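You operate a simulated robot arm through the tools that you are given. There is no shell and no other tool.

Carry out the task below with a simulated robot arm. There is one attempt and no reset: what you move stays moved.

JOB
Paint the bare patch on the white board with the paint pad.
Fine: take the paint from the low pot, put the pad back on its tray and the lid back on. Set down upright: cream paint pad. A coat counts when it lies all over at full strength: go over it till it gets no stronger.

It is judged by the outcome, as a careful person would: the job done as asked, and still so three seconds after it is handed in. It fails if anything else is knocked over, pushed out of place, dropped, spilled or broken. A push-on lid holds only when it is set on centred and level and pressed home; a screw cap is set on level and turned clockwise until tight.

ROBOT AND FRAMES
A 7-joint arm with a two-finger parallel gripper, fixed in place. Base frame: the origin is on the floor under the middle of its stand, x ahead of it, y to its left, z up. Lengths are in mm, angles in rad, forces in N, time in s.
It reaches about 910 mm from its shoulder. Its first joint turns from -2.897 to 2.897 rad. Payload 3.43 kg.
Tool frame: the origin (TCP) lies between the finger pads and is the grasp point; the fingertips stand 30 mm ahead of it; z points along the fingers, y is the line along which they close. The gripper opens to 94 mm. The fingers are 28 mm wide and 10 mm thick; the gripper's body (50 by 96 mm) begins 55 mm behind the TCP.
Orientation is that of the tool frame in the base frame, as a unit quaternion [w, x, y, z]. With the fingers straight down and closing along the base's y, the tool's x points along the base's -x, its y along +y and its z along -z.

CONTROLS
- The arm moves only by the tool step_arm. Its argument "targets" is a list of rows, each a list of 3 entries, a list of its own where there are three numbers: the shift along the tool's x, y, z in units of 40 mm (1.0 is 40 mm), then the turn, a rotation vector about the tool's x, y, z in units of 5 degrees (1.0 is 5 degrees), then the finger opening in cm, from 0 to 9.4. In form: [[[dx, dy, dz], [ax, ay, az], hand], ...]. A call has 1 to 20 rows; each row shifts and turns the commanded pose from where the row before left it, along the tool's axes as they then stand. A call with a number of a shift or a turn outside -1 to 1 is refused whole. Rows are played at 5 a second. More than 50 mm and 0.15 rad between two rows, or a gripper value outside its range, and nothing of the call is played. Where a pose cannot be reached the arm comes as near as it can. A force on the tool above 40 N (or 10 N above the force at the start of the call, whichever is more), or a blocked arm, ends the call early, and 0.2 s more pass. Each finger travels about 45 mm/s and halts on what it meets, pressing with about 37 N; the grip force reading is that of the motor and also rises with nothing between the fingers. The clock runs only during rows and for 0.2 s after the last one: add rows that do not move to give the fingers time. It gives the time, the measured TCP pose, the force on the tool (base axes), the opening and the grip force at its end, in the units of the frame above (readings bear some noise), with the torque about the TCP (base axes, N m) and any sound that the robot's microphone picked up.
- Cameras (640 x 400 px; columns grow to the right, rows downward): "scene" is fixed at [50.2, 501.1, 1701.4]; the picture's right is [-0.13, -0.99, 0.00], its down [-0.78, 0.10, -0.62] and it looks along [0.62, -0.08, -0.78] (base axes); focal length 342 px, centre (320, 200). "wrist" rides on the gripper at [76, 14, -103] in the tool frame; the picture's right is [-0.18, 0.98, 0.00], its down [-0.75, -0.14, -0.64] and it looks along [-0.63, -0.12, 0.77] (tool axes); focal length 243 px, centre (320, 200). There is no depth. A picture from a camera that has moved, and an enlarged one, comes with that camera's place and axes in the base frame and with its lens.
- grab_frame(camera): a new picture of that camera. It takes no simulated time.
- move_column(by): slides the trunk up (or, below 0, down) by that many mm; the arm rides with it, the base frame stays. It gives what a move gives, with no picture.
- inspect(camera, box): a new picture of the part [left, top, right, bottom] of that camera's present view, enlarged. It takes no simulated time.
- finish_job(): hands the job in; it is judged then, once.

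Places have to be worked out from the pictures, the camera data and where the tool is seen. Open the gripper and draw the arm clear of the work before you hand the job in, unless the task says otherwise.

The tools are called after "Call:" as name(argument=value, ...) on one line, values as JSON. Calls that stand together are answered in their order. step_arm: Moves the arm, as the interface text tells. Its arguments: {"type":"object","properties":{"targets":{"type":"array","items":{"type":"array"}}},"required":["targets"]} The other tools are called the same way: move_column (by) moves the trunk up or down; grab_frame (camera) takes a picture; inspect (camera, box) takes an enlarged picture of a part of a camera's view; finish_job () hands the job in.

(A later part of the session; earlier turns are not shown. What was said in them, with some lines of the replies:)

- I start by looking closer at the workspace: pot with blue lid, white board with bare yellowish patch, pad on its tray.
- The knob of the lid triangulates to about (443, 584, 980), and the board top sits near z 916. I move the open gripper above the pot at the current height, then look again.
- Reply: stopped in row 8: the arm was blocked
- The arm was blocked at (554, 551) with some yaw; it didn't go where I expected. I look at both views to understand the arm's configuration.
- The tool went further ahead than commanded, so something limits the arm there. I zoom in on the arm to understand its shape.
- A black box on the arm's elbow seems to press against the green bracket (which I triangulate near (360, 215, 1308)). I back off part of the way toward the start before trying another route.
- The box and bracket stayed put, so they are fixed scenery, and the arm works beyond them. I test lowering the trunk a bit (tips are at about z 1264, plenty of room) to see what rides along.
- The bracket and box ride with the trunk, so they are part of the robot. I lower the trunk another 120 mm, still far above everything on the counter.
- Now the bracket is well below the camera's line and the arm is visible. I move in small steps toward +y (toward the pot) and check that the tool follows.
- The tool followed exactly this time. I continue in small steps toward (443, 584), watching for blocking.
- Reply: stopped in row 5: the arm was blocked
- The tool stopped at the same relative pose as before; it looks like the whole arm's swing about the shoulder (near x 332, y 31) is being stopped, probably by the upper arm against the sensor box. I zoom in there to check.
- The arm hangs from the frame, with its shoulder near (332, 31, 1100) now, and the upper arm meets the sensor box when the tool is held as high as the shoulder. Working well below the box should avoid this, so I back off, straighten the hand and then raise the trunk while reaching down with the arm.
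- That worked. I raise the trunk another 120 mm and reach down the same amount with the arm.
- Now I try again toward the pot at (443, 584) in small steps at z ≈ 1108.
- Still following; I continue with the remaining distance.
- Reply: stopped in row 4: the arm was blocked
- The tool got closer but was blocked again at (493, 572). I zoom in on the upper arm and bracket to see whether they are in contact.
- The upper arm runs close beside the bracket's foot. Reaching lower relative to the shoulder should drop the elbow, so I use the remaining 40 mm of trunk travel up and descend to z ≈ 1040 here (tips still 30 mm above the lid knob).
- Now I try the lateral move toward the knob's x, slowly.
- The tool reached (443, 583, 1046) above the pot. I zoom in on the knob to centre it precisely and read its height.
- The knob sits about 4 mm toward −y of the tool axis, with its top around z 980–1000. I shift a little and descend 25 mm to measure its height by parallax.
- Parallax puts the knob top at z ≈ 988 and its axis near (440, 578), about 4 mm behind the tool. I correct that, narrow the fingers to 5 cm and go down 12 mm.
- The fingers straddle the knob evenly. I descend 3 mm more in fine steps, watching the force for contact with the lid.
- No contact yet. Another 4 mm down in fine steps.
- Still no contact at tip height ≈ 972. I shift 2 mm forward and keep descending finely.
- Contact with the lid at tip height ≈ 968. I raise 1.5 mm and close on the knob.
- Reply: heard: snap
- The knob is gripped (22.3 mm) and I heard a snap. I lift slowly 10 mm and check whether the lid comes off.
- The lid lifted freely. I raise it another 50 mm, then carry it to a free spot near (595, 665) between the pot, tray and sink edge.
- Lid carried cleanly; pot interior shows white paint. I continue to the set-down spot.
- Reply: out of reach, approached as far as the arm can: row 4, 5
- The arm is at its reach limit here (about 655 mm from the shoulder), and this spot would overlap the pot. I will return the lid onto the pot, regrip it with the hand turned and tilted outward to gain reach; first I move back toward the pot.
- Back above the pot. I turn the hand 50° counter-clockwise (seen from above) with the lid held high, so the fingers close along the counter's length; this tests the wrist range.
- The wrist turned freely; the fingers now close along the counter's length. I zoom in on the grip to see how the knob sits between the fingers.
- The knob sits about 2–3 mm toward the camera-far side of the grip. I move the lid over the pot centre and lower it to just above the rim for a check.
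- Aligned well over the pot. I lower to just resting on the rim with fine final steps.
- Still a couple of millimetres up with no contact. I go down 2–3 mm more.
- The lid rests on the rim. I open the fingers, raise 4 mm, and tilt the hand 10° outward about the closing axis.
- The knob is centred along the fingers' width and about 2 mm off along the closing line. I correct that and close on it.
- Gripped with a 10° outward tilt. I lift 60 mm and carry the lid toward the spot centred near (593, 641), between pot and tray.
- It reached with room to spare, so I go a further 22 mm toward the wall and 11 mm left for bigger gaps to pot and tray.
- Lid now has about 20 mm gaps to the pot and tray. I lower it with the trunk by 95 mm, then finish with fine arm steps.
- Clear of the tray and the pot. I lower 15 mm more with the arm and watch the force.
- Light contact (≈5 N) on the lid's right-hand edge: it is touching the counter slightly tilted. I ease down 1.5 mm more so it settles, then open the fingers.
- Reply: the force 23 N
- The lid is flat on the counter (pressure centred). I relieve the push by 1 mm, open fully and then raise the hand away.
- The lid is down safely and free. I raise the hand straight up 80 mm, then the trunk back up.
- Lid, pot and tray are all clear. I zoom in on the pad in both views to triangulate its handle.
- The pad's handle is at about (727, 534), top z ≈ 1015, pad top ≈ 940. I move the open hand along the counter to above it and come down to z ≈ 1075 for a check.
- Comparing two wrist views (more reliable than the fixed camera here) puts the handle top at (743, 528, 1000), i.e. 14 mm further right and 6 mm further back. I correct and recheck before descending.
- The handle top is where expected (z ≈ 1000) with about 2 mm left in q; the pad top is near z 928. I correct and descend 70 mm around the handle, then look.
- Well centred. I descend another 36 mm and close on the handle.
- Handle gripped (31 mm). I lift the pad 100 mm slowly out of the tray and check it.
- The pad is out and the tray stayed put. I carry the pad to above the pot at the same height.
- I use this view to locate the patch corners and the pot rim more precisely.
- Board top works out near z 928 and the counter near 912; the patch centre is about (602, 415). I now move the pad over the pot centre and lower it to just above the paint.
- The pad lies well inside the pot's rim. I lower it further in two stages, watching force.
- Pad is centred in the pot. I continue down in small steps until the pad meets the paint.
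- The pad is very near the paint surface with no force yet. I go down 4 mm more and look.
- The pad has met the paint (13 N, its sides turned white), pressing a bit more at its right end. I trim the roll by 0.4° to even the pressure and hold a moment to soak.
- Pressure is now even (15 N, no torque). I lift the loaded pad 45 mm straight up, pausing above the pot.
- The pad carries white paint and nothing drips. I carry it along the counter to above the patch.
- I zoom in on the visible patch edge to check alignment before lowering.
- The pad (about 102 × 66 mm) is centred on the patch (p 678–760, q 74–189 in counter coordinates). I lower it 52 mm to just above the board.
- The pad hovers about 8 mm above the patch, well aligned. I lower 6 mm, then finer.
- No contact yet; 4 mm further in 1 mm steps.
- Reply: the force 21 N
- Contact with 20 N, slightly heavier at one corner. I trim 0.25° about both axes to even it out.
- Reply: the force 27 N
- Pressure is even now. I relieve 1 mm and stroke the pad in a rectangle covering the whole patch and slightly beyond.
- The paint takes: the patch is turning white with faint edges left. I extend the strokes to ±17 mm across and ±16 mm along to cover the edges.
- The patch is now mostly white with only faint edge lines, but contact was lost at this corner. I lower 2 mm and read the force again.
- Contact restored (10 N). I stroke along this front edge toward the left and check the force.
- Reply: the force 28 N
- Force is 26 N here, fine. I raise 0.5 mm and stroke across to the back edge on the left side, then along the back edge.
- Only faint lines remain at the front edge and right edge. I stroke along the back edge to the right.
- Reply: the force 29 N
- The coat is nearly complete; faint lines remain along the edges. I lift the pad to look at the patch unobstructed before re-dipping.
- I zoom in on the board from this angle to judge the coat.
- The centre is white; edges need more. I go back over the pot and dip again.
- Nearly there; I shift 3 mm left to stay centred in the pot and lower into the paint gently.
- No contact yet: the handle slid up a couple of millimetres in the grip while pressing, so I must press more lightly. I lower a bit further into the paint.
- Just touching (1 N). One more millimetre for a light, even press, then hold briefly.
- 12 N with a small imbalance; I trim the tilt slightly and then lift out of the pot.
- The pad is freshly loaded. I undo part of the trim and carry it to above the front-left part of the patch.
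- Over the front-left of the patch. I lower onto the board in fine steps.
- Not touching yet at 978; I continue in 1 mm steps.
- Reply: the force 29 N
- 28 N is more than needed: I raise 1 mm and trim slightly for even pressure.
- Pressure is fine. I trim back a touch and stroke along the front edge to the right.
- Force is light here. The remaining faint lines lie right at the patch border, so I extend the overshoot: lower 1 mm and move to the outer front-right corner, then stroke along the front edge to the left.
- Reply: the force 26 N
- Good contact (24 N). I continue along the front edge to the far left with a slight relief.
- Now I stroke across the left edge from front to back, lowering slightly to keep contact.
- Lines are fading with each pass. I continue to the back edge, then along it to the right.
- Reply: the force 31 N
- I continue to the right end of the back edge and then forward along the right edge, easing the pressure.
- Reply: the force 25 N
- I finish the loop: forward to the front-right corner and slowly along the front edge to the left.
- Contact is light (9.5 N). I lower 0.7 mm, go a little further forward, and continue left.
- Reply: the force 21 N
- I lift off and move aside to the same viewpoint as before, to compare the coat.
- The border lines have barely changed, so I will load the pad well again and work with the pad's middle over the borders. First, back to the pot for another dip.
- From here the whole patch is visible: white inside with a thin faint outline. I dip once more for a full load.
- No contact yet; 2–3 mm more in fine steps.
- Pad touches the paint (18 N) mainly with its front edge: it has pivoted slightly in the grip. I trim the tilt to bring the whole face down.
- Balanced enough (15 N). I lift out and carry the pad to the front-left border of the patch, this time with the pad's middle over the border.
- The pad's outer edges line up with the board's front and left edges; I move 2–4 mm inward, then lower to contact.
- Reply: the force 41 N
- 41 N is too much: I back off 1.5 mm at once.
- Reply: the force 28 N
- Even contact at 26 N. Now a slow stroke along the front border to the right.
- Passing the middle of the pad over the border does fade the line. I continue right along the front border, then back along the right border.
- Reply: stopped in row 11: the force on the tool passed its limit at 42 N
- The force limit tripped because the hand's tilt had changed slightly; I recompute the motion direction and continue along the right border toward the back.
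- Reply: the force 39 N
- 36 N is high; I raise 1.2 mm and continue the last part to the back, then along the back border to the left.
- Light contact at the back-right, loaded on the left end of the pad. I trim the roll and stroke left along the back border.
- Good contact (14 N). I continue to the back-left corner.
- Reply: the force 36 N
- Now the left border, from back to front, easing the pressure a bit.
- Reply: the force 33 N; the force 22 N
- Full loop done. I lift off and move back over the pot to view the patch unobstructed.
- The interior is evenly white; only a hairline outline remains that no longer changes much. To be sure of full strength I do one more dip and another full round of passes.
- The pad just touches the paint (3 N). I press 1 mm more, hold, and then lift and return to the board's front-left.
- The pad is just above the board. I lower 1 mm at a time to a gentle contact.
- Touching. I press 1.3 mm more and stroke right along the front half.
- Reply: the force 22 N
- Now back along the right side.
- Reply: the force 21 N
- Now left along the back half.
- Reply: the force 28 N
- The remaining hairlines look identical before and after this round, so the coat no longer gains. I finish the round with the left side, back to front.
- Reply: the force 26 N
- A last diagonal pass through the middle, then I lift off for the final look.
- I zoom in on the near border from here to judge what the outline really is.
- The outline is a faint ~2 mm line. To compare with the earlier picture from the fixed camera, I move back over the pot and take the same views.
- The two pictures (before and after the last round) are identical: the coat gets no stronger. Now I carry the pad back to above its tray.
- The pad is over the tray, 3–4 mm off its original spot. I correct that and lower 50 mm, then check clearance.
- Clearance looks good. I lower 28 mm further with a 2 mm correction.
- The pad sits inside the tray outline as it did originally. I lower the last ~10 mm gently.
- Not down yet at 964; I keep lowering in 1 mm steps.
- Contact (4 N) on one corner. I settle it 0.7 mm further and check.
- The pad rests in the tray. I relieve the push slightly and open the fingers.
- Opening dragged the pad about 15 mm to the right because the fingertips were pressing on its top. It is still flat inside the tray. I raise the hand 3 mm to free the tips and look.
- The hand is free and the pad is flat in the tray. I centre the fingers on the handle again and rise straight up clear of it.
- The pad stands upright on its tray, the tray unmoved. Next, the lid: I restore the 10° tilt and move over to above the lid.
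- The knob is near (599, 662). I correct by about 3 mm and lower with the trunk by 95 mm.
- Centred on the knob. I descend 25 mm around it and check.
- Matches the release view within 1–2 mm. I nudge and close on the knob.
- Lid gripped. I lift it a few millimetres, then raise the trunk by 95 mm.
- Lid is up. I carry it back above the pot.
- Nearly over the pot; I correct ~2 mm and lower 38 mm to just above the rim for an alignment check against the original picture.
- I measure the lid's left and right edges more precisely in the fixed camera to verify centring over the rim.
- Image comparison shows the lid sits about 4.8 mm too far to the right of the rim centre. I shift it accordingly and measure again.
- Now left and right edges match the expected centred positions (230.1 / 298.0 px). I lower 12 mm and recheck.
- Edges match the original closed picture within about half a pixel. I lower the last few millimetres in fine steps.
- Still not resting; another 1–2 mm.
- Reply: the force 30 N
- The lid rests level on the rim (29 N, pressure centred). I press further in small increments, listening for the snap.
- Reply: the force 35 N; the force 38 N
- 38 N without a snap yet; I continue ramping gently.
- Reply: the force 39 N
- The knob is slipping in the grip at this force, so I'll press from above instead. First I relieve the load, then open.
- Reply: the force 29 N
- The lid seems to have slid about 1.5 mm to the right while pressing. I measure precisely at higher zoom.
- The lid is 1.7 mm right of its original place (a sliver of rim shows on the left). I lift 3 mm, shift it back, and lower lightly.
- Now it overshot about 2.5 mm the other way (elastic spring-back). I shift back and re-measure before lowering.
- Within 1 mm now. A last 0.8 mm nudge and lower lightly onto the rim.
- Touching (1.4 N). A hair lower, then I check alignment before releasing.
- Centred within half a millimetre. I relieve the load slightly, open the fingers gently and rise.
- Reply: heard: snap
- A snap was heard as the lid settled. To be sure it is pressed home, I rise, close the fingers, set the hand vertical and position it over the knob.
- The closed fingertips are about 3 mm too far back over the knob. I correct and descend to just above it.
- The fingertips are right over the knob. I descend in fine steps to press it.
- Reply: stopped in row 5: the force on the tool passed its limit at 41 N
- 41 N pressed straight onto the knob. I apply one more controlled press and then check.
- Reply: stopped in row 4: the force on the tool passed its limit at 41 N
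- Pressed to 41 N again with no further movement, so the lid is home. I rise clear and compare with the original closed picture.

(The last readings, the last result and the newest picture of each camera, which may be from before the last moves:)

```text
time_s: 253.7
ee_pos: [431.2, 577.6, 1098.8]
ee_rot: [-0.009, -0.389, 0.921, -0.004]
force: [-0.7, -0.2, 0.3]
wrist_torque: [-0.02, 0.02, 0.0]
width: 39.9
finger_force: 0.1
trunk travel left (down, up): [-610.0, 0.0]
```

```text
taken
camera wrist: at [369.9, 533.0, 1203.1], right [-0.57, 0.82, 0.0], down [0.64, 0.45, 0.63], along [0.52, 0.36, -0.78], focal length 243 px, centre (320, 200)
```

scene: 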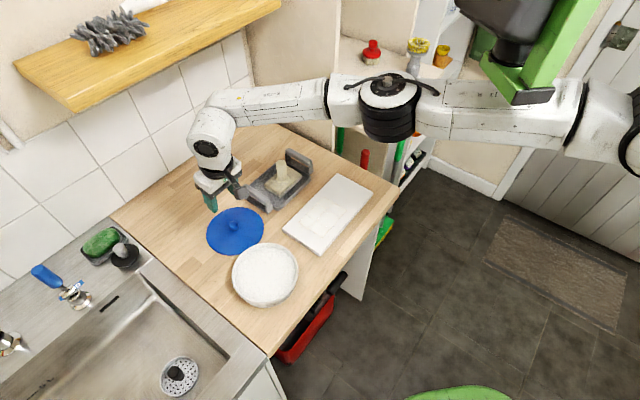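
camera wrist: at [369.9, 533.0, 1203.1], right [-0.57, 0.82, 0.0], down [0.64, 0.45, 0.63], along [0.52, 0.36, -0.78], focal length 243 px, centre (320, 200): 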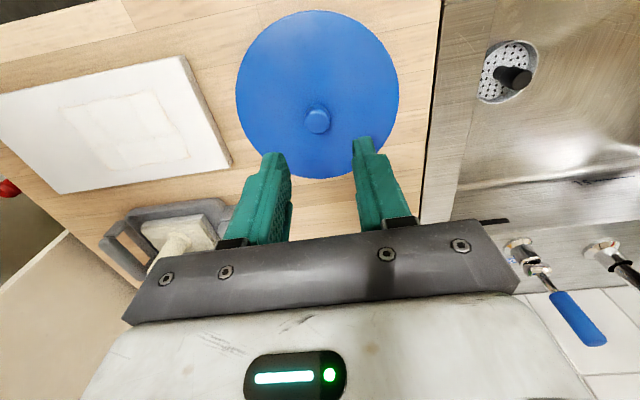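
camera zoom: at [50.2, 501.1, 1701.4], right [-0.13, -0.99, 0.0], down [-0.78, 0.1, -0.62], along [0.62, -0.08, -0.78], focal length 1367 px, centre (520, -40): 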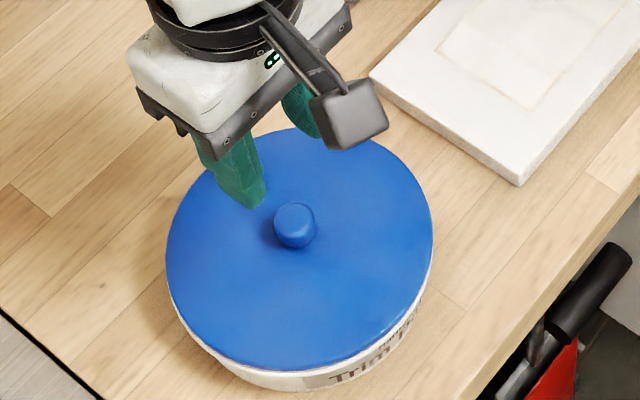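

The lid looks as it did originally. I take one more matching close-up of the rim to confirm it is fully down and level all round.

Call:
inspect(camera="scene", box=[220, 210, 320, 290])

Call:
inspect(camera="scene", box=[225, 270, 305, 315])

Call:
inspect(camera="wrist", box=[220, 0, 420, 190])

```text
5.00 times, centred on (270, 250) of scene
camera zoom: at [50.2, 501.1, 1701.4], right [-0.13, -0.99, 0.0], down [-0.78, 0.1, -0.62], along [0.62, -0.08, -0.78], focal length 1709 px, centre (570, -50)
```

zoom: 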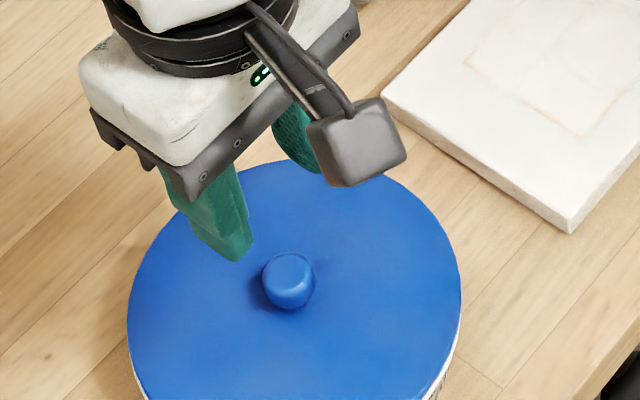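

```text
8.00 times, centred on (265, 292) of scene
camera zoom: at [50.2, 501.1, 1701.4], right [-0.13, -0.99, 0.0], down [-0.78, 0.1, -0.62], along [0.62, -0.08, -0.78], focal length 2735 px, centre (760, -540)
```

zoom: 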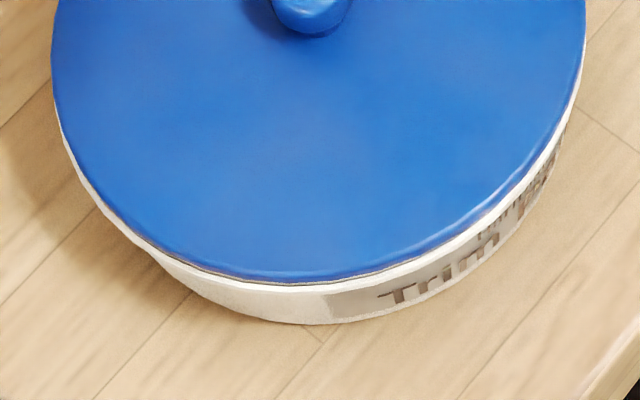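

```text
2.11 times, centred on (320, 95) of wrist
camera zoom: at [369.9, 533.0, 1203.1], right [-0.57, 0.82, 0.0], down [0.64, 0.45, 0.63], along [0.52, 0.36, -0.78], focal length 511 px, centre (320, 421)
```

zoom: 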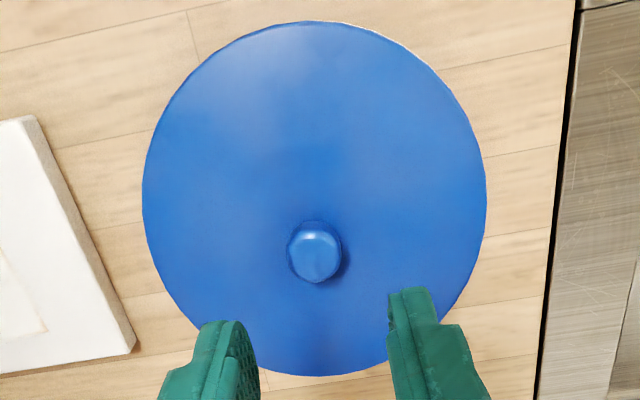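

The lid's position matches the original to within a pixel. Now I open the gripper and draw the arm away from the work, toward the front right and up.

Call:
step_arm(targets=[[[0.19, -0.47, -0.1], [0, 0, 0], 6.0], [[0.19, -0.47, -0.1], [0, 0, 0], 8.0], [[0.19, -0.47, -0.1], [0, 0, 0], 9.4], [[0.19, -0.47, -0.1], [0, 0, 0], 9.4], [[0.19, -0.47, -0.1], [0, 0, 0], 9.4], [[0.19, -0.47, -0.1], [0, 0, 0], 9.4], [[0, 0, 0], [0, 0, 0], 9.4]])

Call:
grab_frame(camera="scene")

```text
time_s: 255.3
ee_pos: [488.6, 469.9, 1132.3]
ee_rot: [0.0, -0.387, 0.922, 0.002]
force: [0.0, 0.5, 0.3]
wrist_torque: [0.01, 0.0, 0.02]
width: 94.3
finger_force: 0.0
trunk travel left (down, up): [-610.0, 0.0]
```

```text
taken
```

scene: 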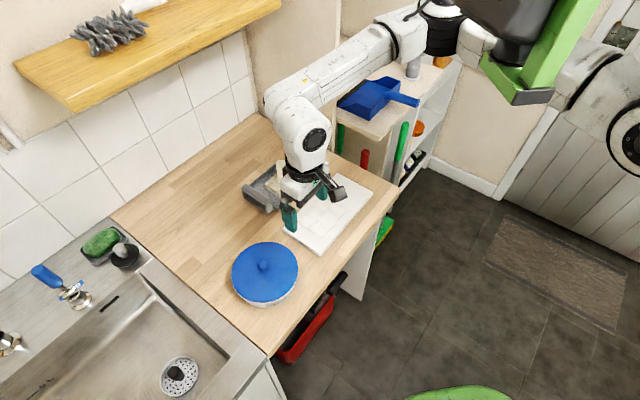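

All looks in order. I move the arm a bit further back from the counter and take a last look at everything before handing in.

Call:
step_arm(targets=[[[0.6, -0.15, -0.3], [0, 0, 0], 9.4], [[0.6, -0.15, -0.3], [0, 0, 0], 9.4], [[0.6, -0.15, -0.3], [0, 0, 0], 9.4], [[0.6, -0.15, -0.3], [0, 0, 0], 9.4], [[0.6, -0.15, -0.3], [0, 0, 0], 9.4], [[0, 0, 0], [0, 0, 0], 9.4]])

Call:
grab_frame(camera="scene")

Call:
inspect(camera="scene", box=[220, 130, 400, 310])

Call:
inspect(camera="scene", box=[290, 175, 370, 245])

```text
time_s: 256.7
ee_pos: [426.3, 362.6, 1193.4]
ee_rot: [0.0, -0.385, 0.923, 0.002]
force: [0.3, -0.2, 0.3]
wrist_torque: [0.0, 0.01, -0.01]
width: 93.8
finger_force: 0.1
trunk travel left (down, up): [-610.0, 0.0]
```

```text
taken
```

scene: 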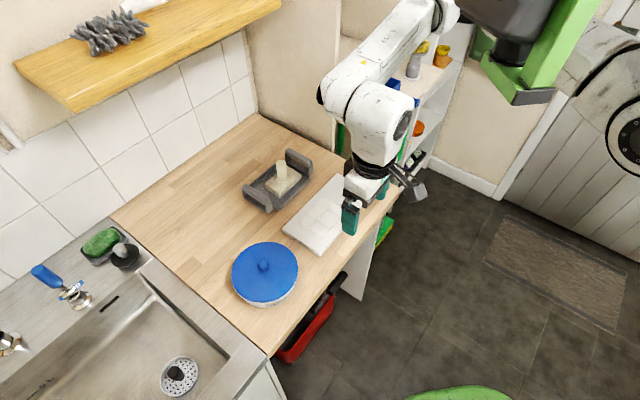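

```text
2.22 times, centred on (310, 220) of scene
camera zoom: at [50.2, 501.1, 1701.4], right [-0.13, -0.99, 0.0], down [-0.78, 0.1, -0.62], along [0.62, -0.08, -0.78], focal length 760 px, centre (342, 156)
```

zoom: 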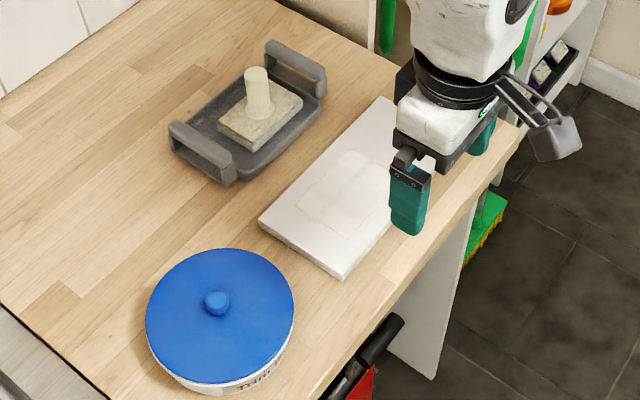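

```text
5.71 times, centred on (330, 210) of scene
camera zoom: at [50.2, 501.1, 1701.4], right [-0.13, -0.99, 0.0], down [-0.78, 0.1, -0.62], along [0.62, -0.08, -0.78], focal length 1953 px, centre (263, 143)
```

zoom: 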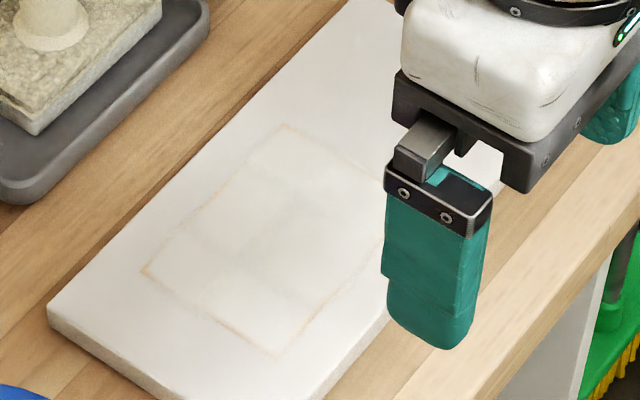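

The patch is coated, the pad stands upright on its tray, and the lid is centred and snapped on. The board, tray and pot match their starting places, and the gripper is open and clear of the work. I hand the job in.

Call:
finish_job()

```text
The job is handed in.
```

The job is handed in. The bare patch is painted white, the pad is back on its tray and the lid is back on the pot.

- **Coat:** I took all the paint from the low pot (four dips) and went over the patch repeatedly. The fixed-camera pictures before and after the last round were identical, so the coat had stopped getting stronger. A faint outline about 2 mm wide still shows around the edge of the patch. It barely changed with repeated passes, so I took it to be how the edge renders rather than bare board, but I can't be certain of that.
- **Pad:** It stands upright and flat inside the tray, about 15 mm to the right of where it started. The fingertips dragged it when they opened.
- **Lid:** It is centred on the pot, and its position matches the starting picture to within a pixel. It snapped when I released it, and two presses of about 41 N on the knob moved it no further.
- **Everything else:** The board, tray and pot are where they started. Nothing was knocked over, and I saw no spills. The gripper is open and clear of the work.
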